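You operate a simulated robot arm through the tools that you are given. There is no shell and no other tool. Be economical: measure what you need, move in short steps, check, and stop when the job is done.

You run a simulated robot arm. Do the job below in one go: nothing can be reset, and whatever is moved stays where it is left.

Task
Put the short chaplet on top of the hardness tester.
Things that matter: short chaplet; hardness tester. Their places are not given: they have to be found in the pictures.

It is judged by the outcome, as a careful person would: the job done as asked, and still so three seconds after it is handed in. It fails if anything else is knocked over, pushed out of place, dropped, spilled or broken.

Robot
A 6-joint arm with a two-finger parallel gripper, fixed in place. Base frame: the origin is at the foot of the arm, x ahead of it, y to its left, z up; the work surface is at about z = 860. Units: mm, degrees, N and s.
With the tool pointing down near the work surface it reaches from about 260 to 680 mm from the base axis. Its first joint turns from -66.0 to 66.0 degrees. Payload 2.9 kg.
Tool frame: the origin (TCP) lies between the finger pads and is the grasp point; the fingertips stand 30 mm ahead of it; z points along the fingers, y is the line along which they close. The gripper opens to 110 mm. The fingers are 20 mm wide and 10 mm thick; the gripper's body (48 by 112 mm) begins 55 mm behind the TCP.
Orientation is told as [roll, pitch, yaw] about the base's x, y, z axes, in that order, counted from this pose: with the fingers straight down and closing along the base's y, the tool's x points along the base's -x, its y along +y and its z along -z.

Tools
- The arm moves only by the tool play_rows. Its argument "targets" is a list of rows, each an object of numbers (a shift or turn left out is 0, a gripper value left out holds the last): "tx", "ty", "tz": the shift along the base's x, y, z in mm; "twist": the turn about the base's z in degrees. In form: [{"tx": .., "ty": .., "tz": .., "twist": ..}, ...]. A call has 1 to 12 rows; each row shifts and turns the commanded pose from where the row before left it. "grip" is the gripper command, from -1 (shut) to 1 (fully open), values between in proportion, set as the call begins (left out, the last holds). Rows are played at 5 a second. More than 50 mm and 8.6 degrees between two rows, or a gripper value outside its range, and nothing of the call is played. Where a pose cannot be reached the arm comes as near as it can. A force on the tool above 40 N (or 10 N above the force at the start of the call, whichever is more), or a blocked arm, ends the call early, and 0.2 s more pass. Each finger travels about 108 mm/s and halts on what it meets, pressing with about 32 N; the grip force reading is that of the motor and also rises with nothing between the fingers. The clock runs only during rows and for 0.2 s after the last one: add rows that do not move to give the fingers time. It gives the time, the measured TCP pose, the force on the tool (base axes), the opening and the grip force at its end, in the units of the frame above (readings bear some noise).
- Cameras (640 x 400 px; columns grow to the right, rows downward): "scene" is fixed at [71.2, 426.3, 1387.9]; the picture's right is [-0.82, -0.58, 0.00], its down [-0.31, 0.44, -0.84] and it looks along [0.49, -0.69, -0.54] (base axes); focal length 316 px, centre (320, 200). "wrist" rides on the gripper at [-36, 0, -57] in the tool frame; the picture's right is [0.00, -1.00, 0.00], its down [0.97, 0.00, -0.24] and it looks along [0.24, 0.00, 0.97] (tool axes); focal length 218 px, centre (320, 200).
- camera(camera): a new picture of that camera. No time passes.
- probe_pixels(camera, pixels): there is no depth. For up to 12 entries [column, row, z] of the newest picture of that camera ("zoom" is the newest enlarged one), the place [x, y] in the base frame at which the ray of that pixel passes the height z, good to about 2 mm. No time passes.
- close_up(camera, box): a new picture of the part [left, top, right, bottom] of that camera's present view, enlarged. No time passes.
- close_job(): hands the job in; it is judged then, once.

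Keep the steps short. Do not move on a guess: measure, check each grasp and each placing, and mend mistakes. In all there are 60 turns and 30 pictures (those below and enlarged ones count). Leave the gripper open and the arm clear of the work at the hand-in unless told otherwise, and finish with a single line.

The tools are called after "Emit:" by a JSON object that holds its "fn" and its "kwargs". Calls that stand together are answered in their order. play_rows: Moves the arm, as the interface text tells. Its arguments: {"type":"object","properties":{"targets":{"type":"array","items":{"type":"object","properties":{"tx":{"type":"number"},"ty":{"type":"number"},"tz":{"type":"number"},"twist":{"type":"number"}}}},"grip":{"type":"number"}},"required":["targets"]} The other tools are called the same way: camera (camera) takes a picture; probe_pixels (camera, pixels) gives the place at which the rays of pixels pass given heights; close_up (camera, box) takes an enlarged picture of a part of a camera's view; close_job () hands the job in.

At the start:

```text
t: 0.0
tool_pos: [460.9, -145.7, 1134.2]
orientation: [0.0, 0.1, 0.0]
force: [-0.1, -0.2, -0.2]
opening: 110.0
finger_force: 0.0
```

scene: 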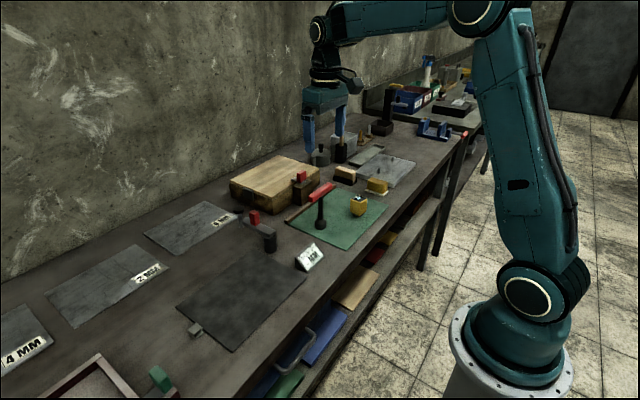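
wrist: 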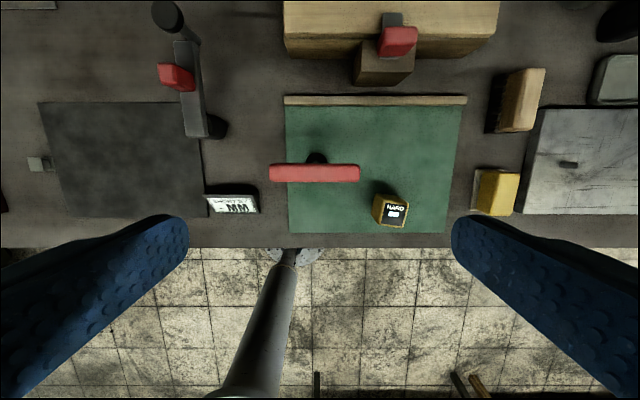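

I'll look at the scene enlarged to tell the objects apart.

Emit:
{"fn": "close_up", "kwargs": {"camera": "scene", "box": [280, 120, 440, 220]}}

Emit:
{"fn": "close_up", "kwargs": {"camera": "scene", "box": [140, 180, 340, 305]}}

Emit:
{"fn": "close_up", "kwargs": {"camera": "wrist", "box": [340, 60, 640, 250]}}

```text
4.00 times, centred on (360, 170) of scene
```

zoom: 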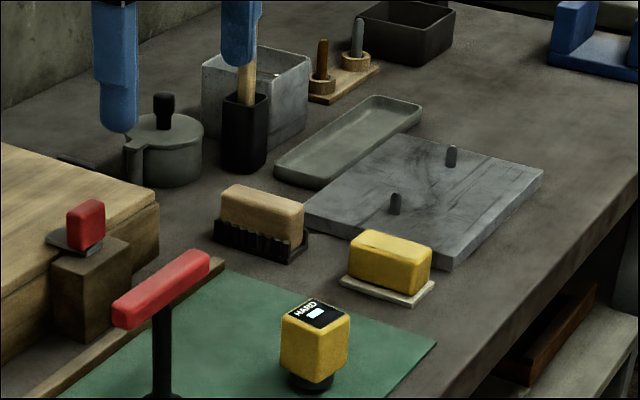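

```text
3.20 times, centred on (240, 242) of scene
```

zoom: 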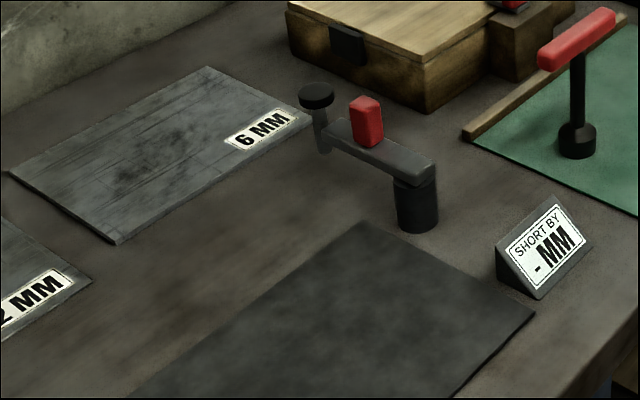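

```text
2.11 times, centred on (490, 155) of wrist
```

zoom: 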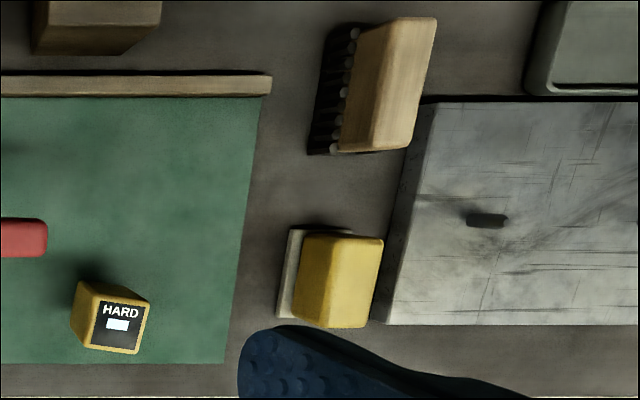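

I still can't tell which one is the chaplet, so I'll enlarge the likely pieces further.

Emit:
{"fn": "close_up", "kwargs": {"camera": "scene", "box": [225, 195, 305, 245]}}

Emit:
{"fn": "close_up", "kwargs": {"camera": "scene", "box": [0, 275, 240, 400]}}

Emit:
{"fn": "close_up", "kwargs": {"camera": "wrist", "box": [0, 0, 300, 220]}}

Emit:
{"fn": "close_up", "kwargs": {"camera": "scene", "box": [360, 40, 520, 140]}}

```text
8.00 times, centred on (265, 220) of scene
```

zoom: 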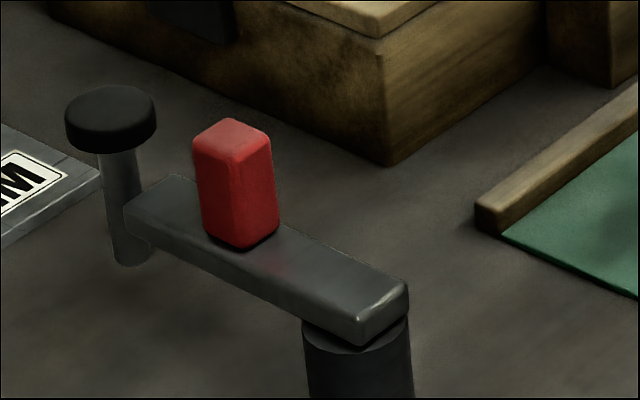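

```text
2.67 times, centred on (120, 338) of scene
```

zoom: 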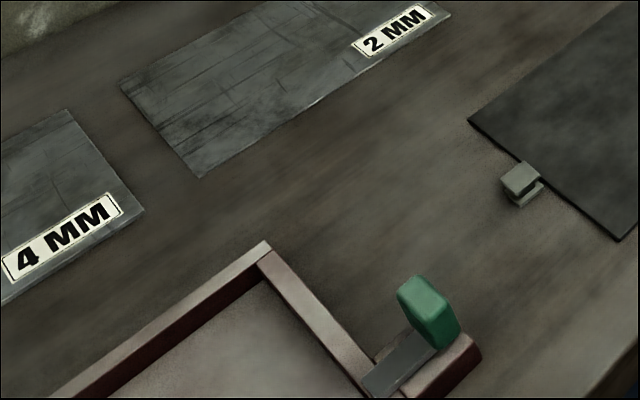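

```text
1.82 times, centred on (150, 110) of wrist
```

zoom: 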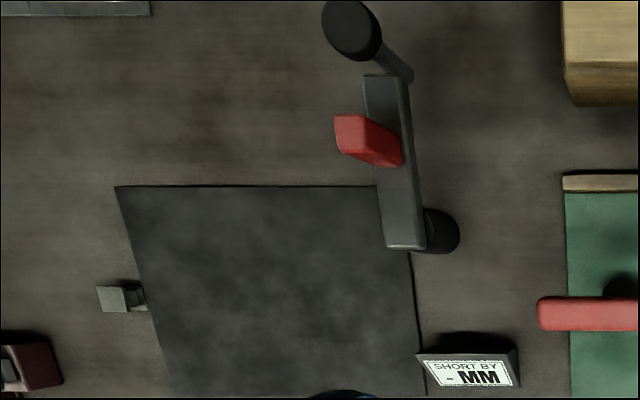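

```text
4.00 times, centred on (440, 90) of scene
```

zoom: 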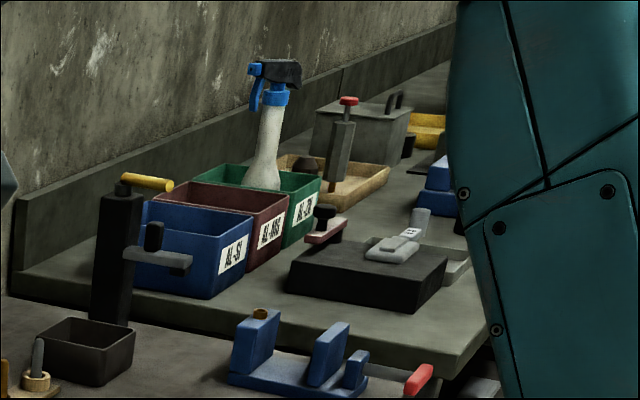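

The small grey I-shaped piece (two plates on a stem) at scene (195,330) is the chaplet. The yellow "HARD" box at (358,205) is the tester. Next I'll measure both.

Emit:
{"fn": "close_up", "kwargs": {"camera": "scene", "box": [171, 314, 219, 344]}}

Emit:
{"fn": "probe_pixels", "kwargs": {"camera": "scene", "pixels": [[195, 325, 880], [195, 336, 860], [358, 198, 910], [358, 214, 865]]}}

Emit:
{"fn": "probe_pixels", "kwargs": {"camera": "wrist", "pixels": [[35, 164, 880], [46, 163, 860], [397, 212, 910], [382, 195, 865]]}}

```text
13.33 times, centred on (195, 329) of scene
```

zoom: 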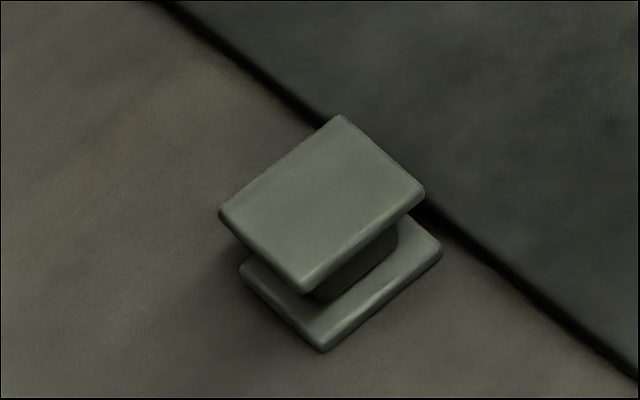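

```text
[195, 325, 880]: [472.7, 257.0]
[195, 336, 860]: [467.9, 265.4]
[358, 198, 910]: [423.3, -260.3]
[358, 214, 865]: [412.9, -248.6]
```

```text
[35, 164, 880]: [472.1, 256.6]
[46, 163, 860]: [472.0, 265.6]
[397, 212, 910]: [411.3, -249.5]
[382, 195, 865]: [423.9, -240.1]
```

Both cameras put the chaplet at about (472, 257) with its top near z 880. I'll travel there at the present height, then look.

Emit:
{"fn": "play_rows", "kwargs": {"targets": [{"ty": 45}, {"ty": 45}, {"ty": 45}, {"ty": 45}, {"ty": 45}, {"ty": 45}, {"ty": 45}, {"ty": 45}, {"ty": 43, "tx": 11}, {"tz": -40}, {"tz": -40}, {"tz": -40}], "grip": 1}}

Emit:
{"fn": "close_up", "kwargs": {"camera": "wrist", "box": [220, 80, 420, 205]}}

Emit:
{"fn": "camera", "kwargs": {"camera": "wrist"}}

```text
t: 2.6
tool_pos: [471.5, 261.0, 1012.7]
orientation: [0.0, -0.1, 0.0]
force: [0.4, 0.0, -0.1]
opening: 109.9
finger_force: 0.0
```

```text
3.20 times, centred on (320, 142) of wrist
```

zoom: 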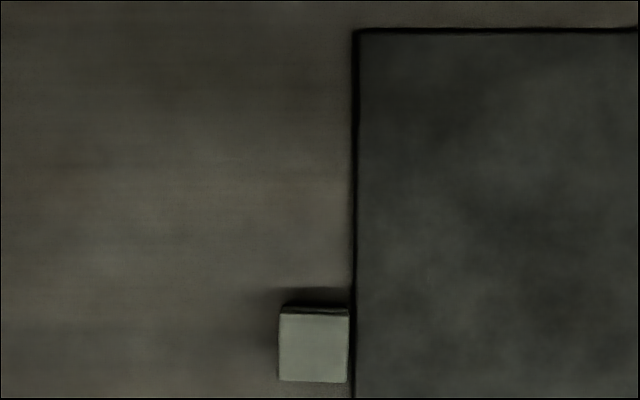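

```text
18 pictures are left
```

wrist: 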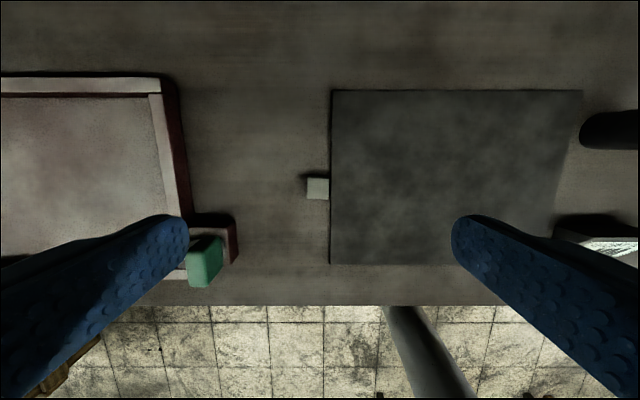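

The chaplet is square to the axes and beside the dark mat. I'll measure its corners and height from both views.

Emit:
{"fn": "probe_pixels", "kwargs": {"camera": "zoom", "pixels": [[280, 313, 880], [349, 311, 880], [280, 381, 880], [347, 382, 880], [353, 381, 862], [280, 313, 885], [347, 382, 885]]}}

Emit:
{"fn": "probe_pixels", "kwargs": {"camera": "scene", "pixels": [[187.4, 330, 880], [193.6, 335.7, 880], [202.9, 328.5, 880], [196.3, 322.7, 880], [195.2, 340.2, 860], [204.1, 333, 860], [189, 335, 860], [195.2, 340.2, 862], [193.6, 335.7, 875], [193.6, 335.7, 885]]}}

```text
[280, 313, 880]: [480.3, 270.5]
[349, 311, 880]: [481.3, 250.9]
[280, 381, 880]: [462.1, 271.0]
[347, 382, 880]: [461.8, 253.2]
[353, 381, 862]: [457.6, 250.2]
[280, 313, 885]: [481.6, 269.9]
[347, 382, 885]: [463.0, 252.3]
```

```text
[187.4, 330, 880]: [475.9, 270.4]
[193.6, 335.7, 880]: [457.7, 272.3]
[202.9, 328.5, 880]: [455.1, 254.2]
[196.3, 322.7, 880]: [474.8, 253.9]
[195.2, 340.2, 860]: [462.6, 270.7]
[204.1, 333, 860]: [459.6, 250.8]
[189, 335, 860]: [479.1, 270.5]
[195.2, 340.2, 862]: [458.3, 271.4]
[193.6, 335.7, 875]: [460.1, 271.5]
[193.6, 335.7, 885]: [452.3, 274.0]
```

The chaplet is about 18 mm square and 14 mm tall, centred near (470, 262), about 2 mm from the mat. I'll turn the gripper 90° so the fingers close along x and stay off the mat, and come down part way.

Emit:
{"fn": "play_rows", "kwargs": {"targets": [{"twist": 8.2, "tz": -5}, {"twist": 8.2, "tz": -5}, {"twist": 8.2, "tz": -5}, {"twist": 8.2, "tz": -5}, {"twist": 8.2, "tz": -5}, {"twist": 8.2, "tz": -5}, {"twist": 8.2, "tz": -5}, {"twist": 8.2, "tz": -5}, {"twist": 8.2, "tz": -5}, {"twist": 8.2, "tz": -5}, {"twist": 8.0, "tx": -1.5, "ty": 2}, {}], "grip": 0}}

Emit:
{"fn": "camera", "kwargs": {"camera": "wrist"}}

```text
t: 5.2
tool_pos: [469.0, 261.0, 963.6]
orientation: [0.0, 0.0, 90.1]
force: [0.2, 0.2, -0.3]
opening: 54.9
finger_force: 0.0
```

```text
17 pictures are left
```

wrist: 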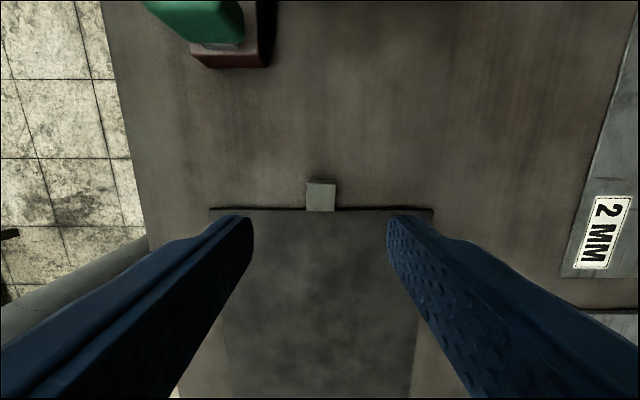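

The turn worked. I'll probe the chaplet's edges from this view.

Emit:
{"fn": "probe_pixels", "kwargs": {"camera": "wrist", "pixels": [[306.5, 184, 874], [336, 184, 874], [306.5, 211, 874], [335.5, 211, 874], [306, 179, 862], [338, 208, 860]]}}

Emit:
{"fn": "close_up", "kwargs": {"camera": "wrist", "box": [280, 165, 360, 215]}}

```text
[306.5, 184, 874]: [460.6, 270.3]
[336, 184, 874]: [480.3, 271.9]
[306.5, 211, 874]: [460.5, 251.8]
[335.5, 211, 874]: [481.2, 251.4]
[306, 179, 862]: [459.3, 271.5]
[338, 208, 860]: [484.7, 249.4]
```

```text
8.00 times, centred on (320, 190) of wrist
```

zoom: 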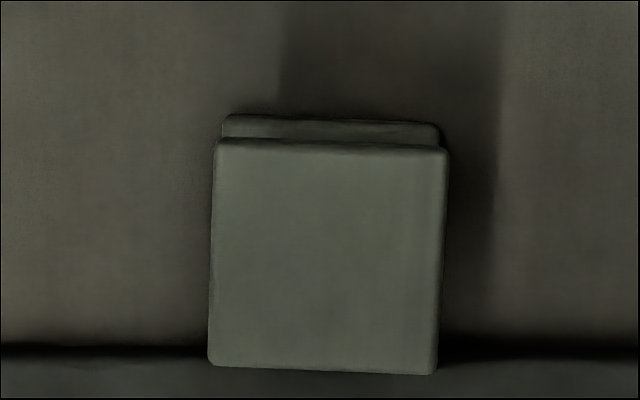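

The chaplet centre is about (470.5, 261.5). I'll lower with the fingers open until the tips are about 4 mm above the table.

Emit:
{"fn": "play_rows", "kwargs": {"targets": [{"tx": 1.5, "ty": 2}, {"tz": -20}, {"tz": -20}, {"tz": -20}, {"tz": -5}, {"tz": -4}, {}]}}

Emit:
{"fn": "close_up", "kwargs": {"camera": "scene", "box": [131, 279, 259, 359]}}

```text
t: 6.8
tool_pos: [470.0, 261.9, 893.7]
orientation: [0.1, 0.0, 90.0]
force: [-0.7, -0.4, 0.5]
opening: 55.2
finger_force: 0.0
```

```text
5.00 times, centred on (195, 319) of scene
```

zoom: 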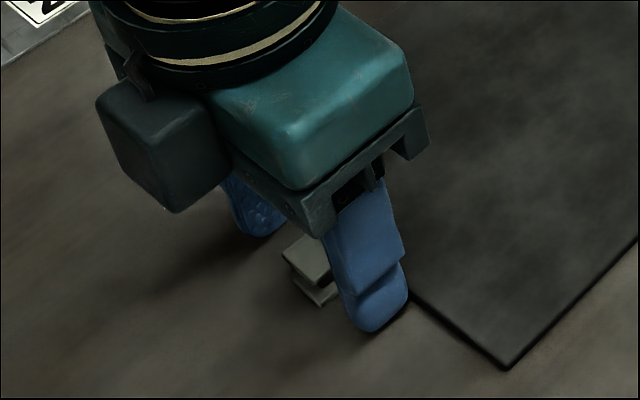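

The chaplet sits between the fingers and there is no contact force. I'll close on it.

Emit:
{"fn": "play_rows", "kwargs": {"targets": [{}, {}, {}, {}], "grip": -1}}

```text
t: 7.8
tool_pos: [469.5, 261.1, 894.6]
orientation: [0.0, 0.0, 90.0]
force: [0.4, 0.1, -0.2]
opening: 18.6
finger_force: 31.7
```

The opening stopped at 18.6 mm with force, so the chaplet is held. I'll lift it and check.

Emit:
{"fn": "play_rows", "kwargs": {"targets": [{"tz": 10}, {"tz": 20}, {"tz": 40}, {"tz": 40}, {"tz": 40}]}}

Emit:
{"fn": "camera", "kwargs": {"camera": "wrist"}}

Emit:
{"fn": "close_up", "kwargs": {"camera": "scene", "box": [323, 180, 387, 220]}}

```text
t: 9.0
tool_pos: [470.1, 262.5, 1045.5]
orientation: [0.1, -0.1, 90.0]
force: [0.1, -0.1, -0.6]
opening: 18.5
finger_force: 32.4
```

```text
14 pictures are left
```

wrist: 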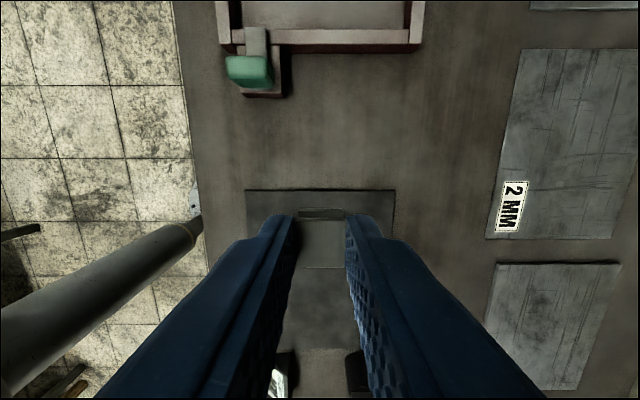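

```text
10.00 times, centred on (355, 200) of scene
```

zoom: 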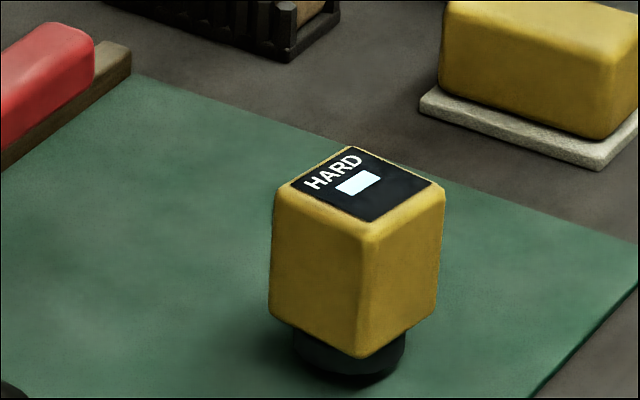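

The chaplet is held level between the fingers, with its bottom about 34 mm below the TCP. I'll raise it and travel toward the tester, stopping short on the +y side to measure.

Emit:
{"fn": "play_rows", "kwargs": {"targets": [{"tz": 40}, {"ty": -45, "tx": -5}, {"ty": -45, "tx": -5}, {"ty": -45, "tx": -5}, {"ty": -45, "tx": -5}, {"ty": -45, "tx": -5}, {"ty": -45, "tx": -5}, {"ty": -45, "tx": -5}, {"ty": -45, "tx": -5}, {"ty": -45, "tx": -5}, {"ty": -45, "tx": -5}, {"ty": -30, "tx": -2}]}}

Emit:
{"fn": "camera", "kwargs": {"camera": "wrist"}}

```text
t: 11.6
tool_pos: [419.4, -218.7, 1085.0]
orientation: [0.1, -0.1, 90.1]
force: [-0.3, -0.4, 0.4]
opening: 18.4
finger_force: 31.6
```

```text
12 pictures are left
```

wrist: 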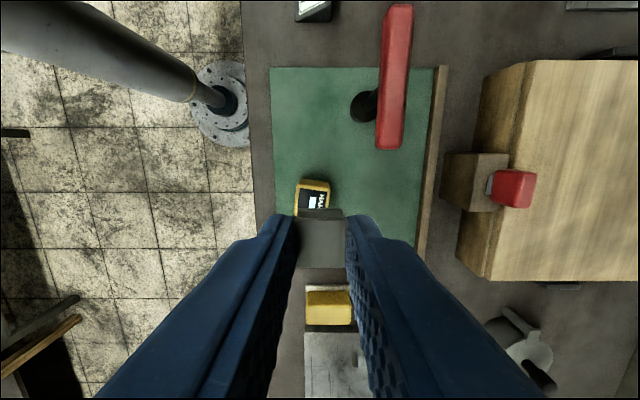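

The tester is partly hidden behind the chaplet near (312,198). Moving 40 mm further in -y will bring it up in the picture.

Emit:
{"fn": "play_rows", "kwargs": {"targets": [{"ty": -40}, {}]}}

Emit:
{"fn": "close_up", "kwargs": {"camera": "wrist", "box": [272, 130, 352, 180]}}

Emit:
{"fn": "close_up", "kwargs": {"camera": "wrist", "box": [240, 150, 400, 250]}}

```text
t: 12.2
tool_pos: [417.9, -257.6, 1084.3]
orientation: [0.1, 0.0, 90.0]
force: [-0.4, -0.4, -0.4]
opening: 18.6
finger_force: 32.0
```

```text
8.00 times, centred on (312, 155) of wrist
```

zoom: 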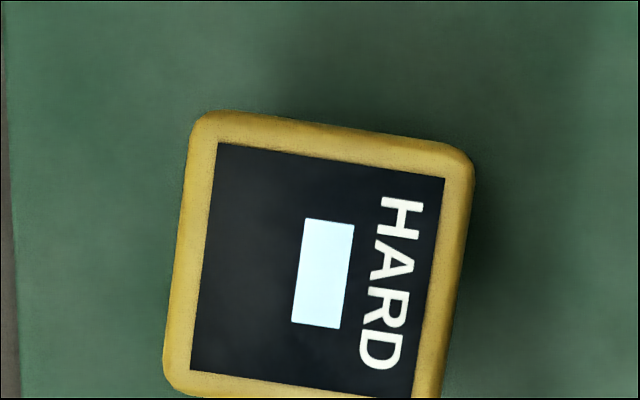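

```text
4.00 times, centred on (320, 200) of wrist
```

zoom: 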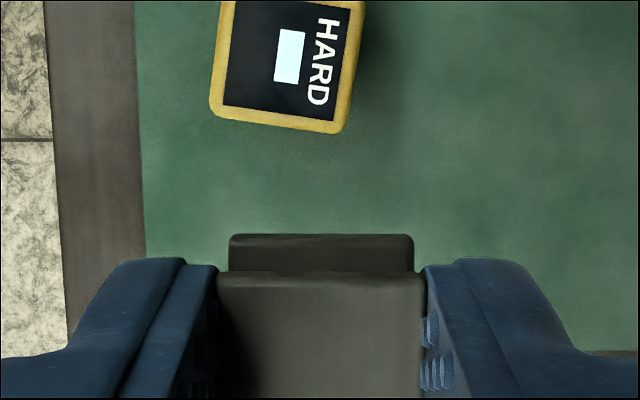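

Top-panel centre is at wrist (311.6, 164) and scene (359.1, 198.4). I'll probe both at several heights to find where they agree.

Emit:
{"fn": "probe_pixels", "kwargs": {"camera": "wrist", "pixels": [[311.6, 164, 900], [311.6, 164, 910], [311.6, 164, 920], [311.6, 164, 930], [311.6, 164, 940]]}}

Emit:
{"fn": "probe_pixels", "kwargs": {"camera": "scene", "pixels": [[359.1, 198.4, 900], [359.1, 198.4, 910], [359.1, 198.4, 920], [359.1, 198.4, 930], [359.1, 198.4, 940], [358.2, 217.5, 861], [356.7, 215, 861]]}}

```text
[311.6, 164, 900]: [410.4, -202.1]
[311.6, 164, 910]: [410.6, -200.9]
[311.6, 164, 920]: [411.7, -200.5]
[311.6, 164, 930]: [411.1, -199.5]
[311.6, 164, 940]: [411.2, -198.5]
```

```text
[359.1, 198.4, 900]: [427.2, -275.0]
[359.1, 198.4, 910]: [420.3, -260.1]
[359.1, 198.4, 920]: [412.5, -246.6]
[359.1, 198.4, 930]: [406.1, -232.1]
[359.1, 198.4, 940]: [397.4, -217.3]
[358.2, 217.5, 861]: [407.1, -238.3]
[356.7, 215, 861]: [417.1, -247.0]
```

The wrist probe used the picture from before the last 40 mm move. I'll probe again through the newest zoom, where the panel centre is at (286.4, 56).

Emit:
{"fn": "probe_pixels", "kwargs": {"camera": "zoom", "pixels": [[286.4, 56, 910], [286.4, 56, 920], [286.4, 56, 925], [222, 113, 920], [345, 127, 920]]}}

Emit:
{"fn": "probe_pixels", "kwargs": {"camera": "scene", "pixels": [[359.1, 198.4, 922], [359.1, 198.4, 924], [359.1, 198.4, 926]]}}

```text
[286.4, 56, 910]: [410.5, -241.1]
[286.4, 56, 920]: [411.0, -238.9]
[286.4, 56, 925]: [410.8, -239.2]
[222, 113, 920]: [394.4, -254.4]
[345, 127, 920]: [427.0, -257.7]
```

```text
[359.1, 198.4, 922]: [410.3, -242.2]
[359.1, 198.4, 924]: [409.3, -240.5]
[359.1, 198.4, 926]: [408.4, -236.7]
```

The two views agree: tester top centre is about (410.5, -240), z about 923, roughly 34 mm square. I'll move over it and stop with the chaplet's bottom about 12 mm above.

Emit:
{"fn": "play_rows", "kwargs": {"targets": [{"tx": -7.5, "ty": 18}, {"tz": -30}, {"tz": -30}, {"tz": -30}, {"tz": -24}, {}]}}

Emit:
{"fn": "close_up", "kwargs": {"camera": "scene", "box": [323, 175, 387, 215]}}

Emit:
{"fn": "close_up", "kwargs": {"camera": "wrist", "box": [240, 160, 400, 260]}}

```text
t: 13.6
tool_pos: [411.8, -239.8, 970.6]
orientation: [0.0, 0.0, 90.0]
force: [0.6, 0.6, 0.7]
opening: 18.5
finger_force: 32.0
```

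```text
10.00 times, centred on (355, 195) of scene
```

zoom: 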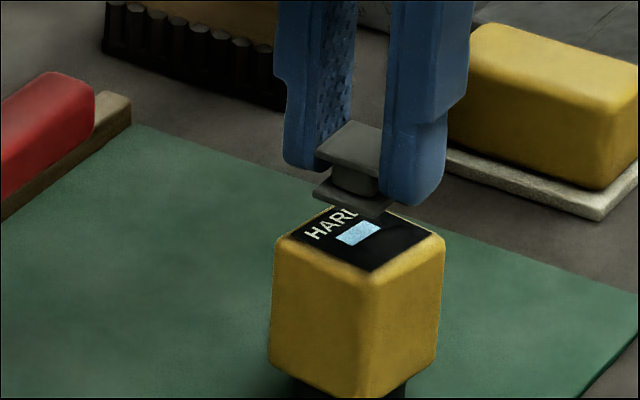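

```text
4.00 times, centred on (320, 210) of wrist
```

zoom: 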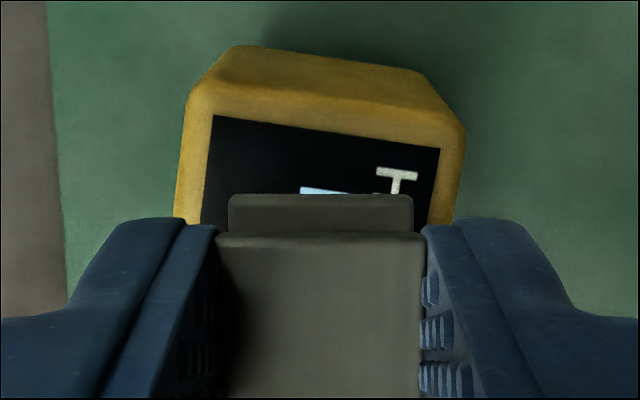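

Aligned within 2–3 mm, with about 12 mm of clearance. I'll lower slowly and watch the force.

Emit:
{"fn": "play_rows", "kwargs": {"targets": [{"tz": -4, "ty": -1}, {"tz": -3}, {"tz": -1}, {}]}}

Emit:
{"fn": "close_up", "kwargs": {"camera": "scene", "box": [333, 182, 381, 212]}}

```text
t: 14.6
tool_pos: [410.9, -239.7, 963.1]
orientation: [0.0, -0.1, 90.0]
force: [0.1, -0.9, 0.3]
opening: 18.3
finger_force: 31.4
```

```text
13.33 times, centred on (357, 197) of scene
```

zoom: 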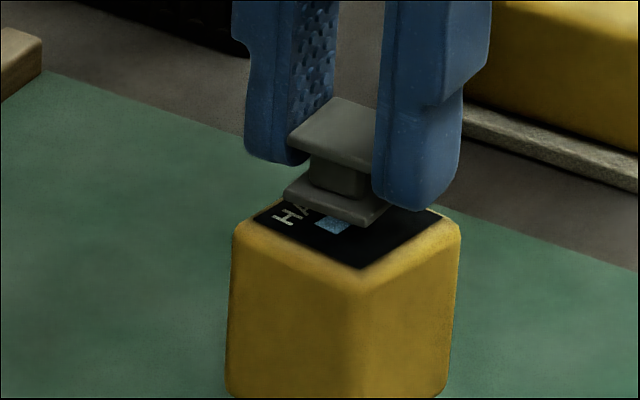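

No contact yet and the gap is still visible. I'll lower a few millimetres more.

Emit:
{"fn": "play_rows", "kwargs": {"targets": [{"tz": -1}, {"tz": -1}, {"tz": -1}, {}]}}

```text
t: 15.6
tool_pos: [410.4, -241.6, 959.3]
orientation: [0.1, 0.0, 90.0]
force: [0.1, -1.2, -0.3]
opening: 18.5
finger_force: 31.9
```

Emit:
{"fn": "play_rows", "kwargs": {"targets": [{"tz": -1}, {}]}}

Emit:
{"fn": "close_up", "kwargs": {"camera": "scene", "box": [333, 182, 381, 212]}}

```text
t: 16.2
tool_pos: [411.4, -239.8, 958.3]
orientation: [0.0, 0.0, 89.9]
force: [0.2, -0.8, -0.3]
opening: 18.7
finger_force: 32.2
```

```text
13.33 times, centred on (357, 197) of scene
```

zoom: 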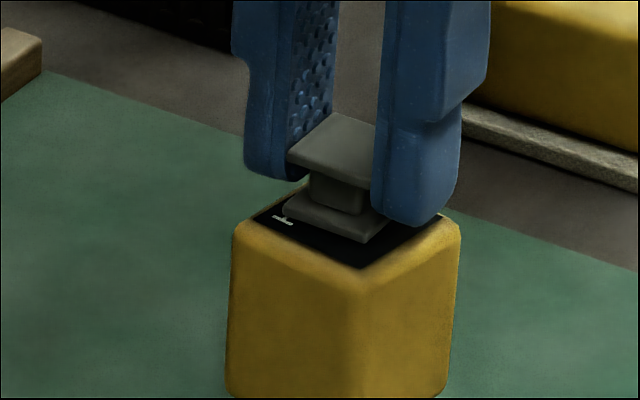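

The plate is just above the panel and about 2 mm off centre. I'll nudge it slightly and lower in half-millimetre steps.

Emit:
{"fn": "play_rows", "kwargs": {"targets": [{"tz": 1}, {"tx": -1.2, "ty": -1}, {"tz": -1}, {"tz": -0.5}, {"tz": -0.5}, {}]}}

```text
t: 17.6
tool_pos: [410.7, -242.2, 958.3]
orientation: [0.1, -0.1, 90.0]
force: [0.2, -0.1, -0.5]
opening: 18.6
finger_force: 31.5
```

Emit:
{"fn": "play_rows", "kwargs": {"targets": [{"tz": -0.5}, {"tz": -0.5}, {}]}}

```text
t: 18.4
tool_pos: [410.3, -241.8, 957.1]
orientation: [-0.1, 0.0, 89.9]
force: [-1.7, -0.4, 9.8]
opening: 18.4
finger_force: 32.2
```

Force is 9.8 N upward, so the chaplet is resting on the tester. I'll open the fingers moderately.

Emit:
{"fn": "play_rows", "kwargs": {"targets": [{"tz": 0.3}, {}]}}

Emit:
{"fn": "play_rows", "kwargs": {"targets": [{}, {}, {}], "grip": -0.2}}

Emit:
{"fn": "close_up", "kwargs": {"camera": "scene", "box": [333, 182, 381, 212]}}

```text
t: 19.0
tool_pos: [410.3, -241.9, 958.6]
orientation: [0.0, 0.1, 90.1]
force: [-0.2, -0.1, 7.9]
opening: 18.7
finger_force: 32.6
```

```text
t: 19.8
tool_pos: [410.3, -241.9, 957.2]
orientation: [0.1, -0.1, 90.0]
force: [0.1, 0.6, -0.8]
opening: 43.8
finger_force: 0.0
```

```text
13.33 times, centred on (357, 197) of scene
```

zoom: 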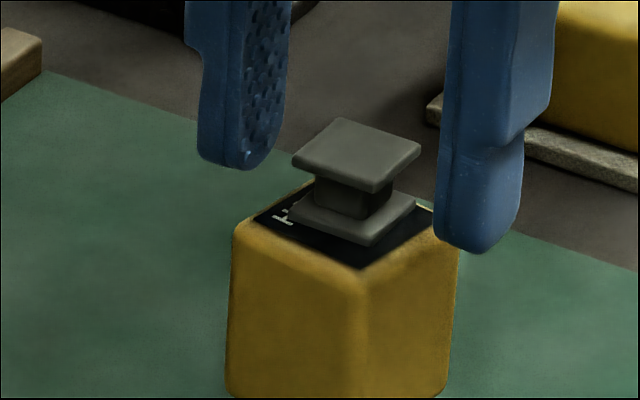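

The chaplet stands flat on the tester and the fingers are clear of it. I'll rise straight up, open fully, and check.

Emit:
{"fn": "play_rows", "kwargs": {"targets": [{"tz": 15}, {"tz": 30}, {"tz": 40}, {"tz": 40}, {"tz": 40}, {}]}}

Emit:
{"fn": "play_rows", "kwargs": {"targets": [{}, {}, {}, {}], "grip": 1}}

Emit:
{"fn": "camera", "kwargs": {"camera": "scene"}}

Emit:
{"fn": "close_up", "kwargs": {"camera": "scene", "box": [323, 180, 387, 220]}}

```text
t: 21.2
tool_pos: [411.5, -242.1, 1121.8]
orientation: [-0.1, 0.0, 90.0]
force: [-0.1, -0.8, 0.2]
opening: 44.4
finger_force: 0.2
```

```text
t: 22.2
tool_pos: [410.4, -243.2, 1122.4]
orientation: [0.0, 0.0, 90.0]
force: [-0.4, -0.8, -0.6]
opening: 110.0
finger_force: 0.0
```

```text
4 pictures are left
```

scene: 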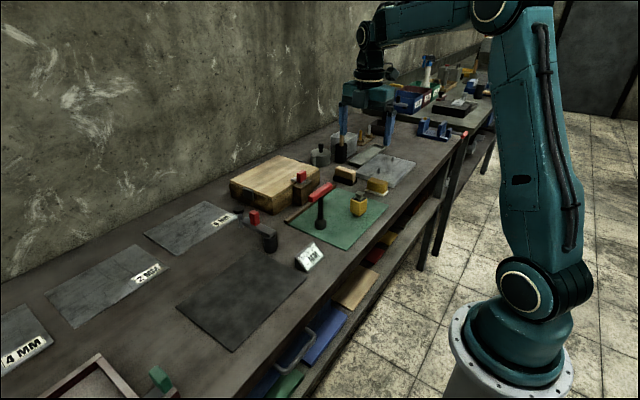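

```text
10.00 times, centred on (355, 200) of scene
```

zoom: 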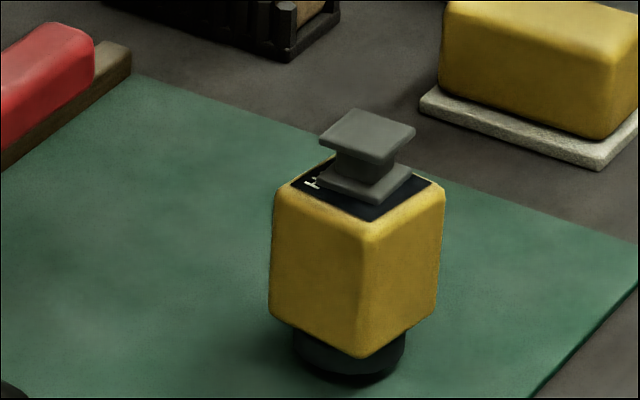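

The chaplet is steady on the tester, nothing else has moved, the gripper is open and the arm is clear, so I'm handing in.

Emit:
{"fn": "close_job", "kwargs": {}}

```text
The job is handed in.
```

The short chaplet is standing flat on top of the hardness tester, nothing else was moved, and the arm is clear with the gripper open.
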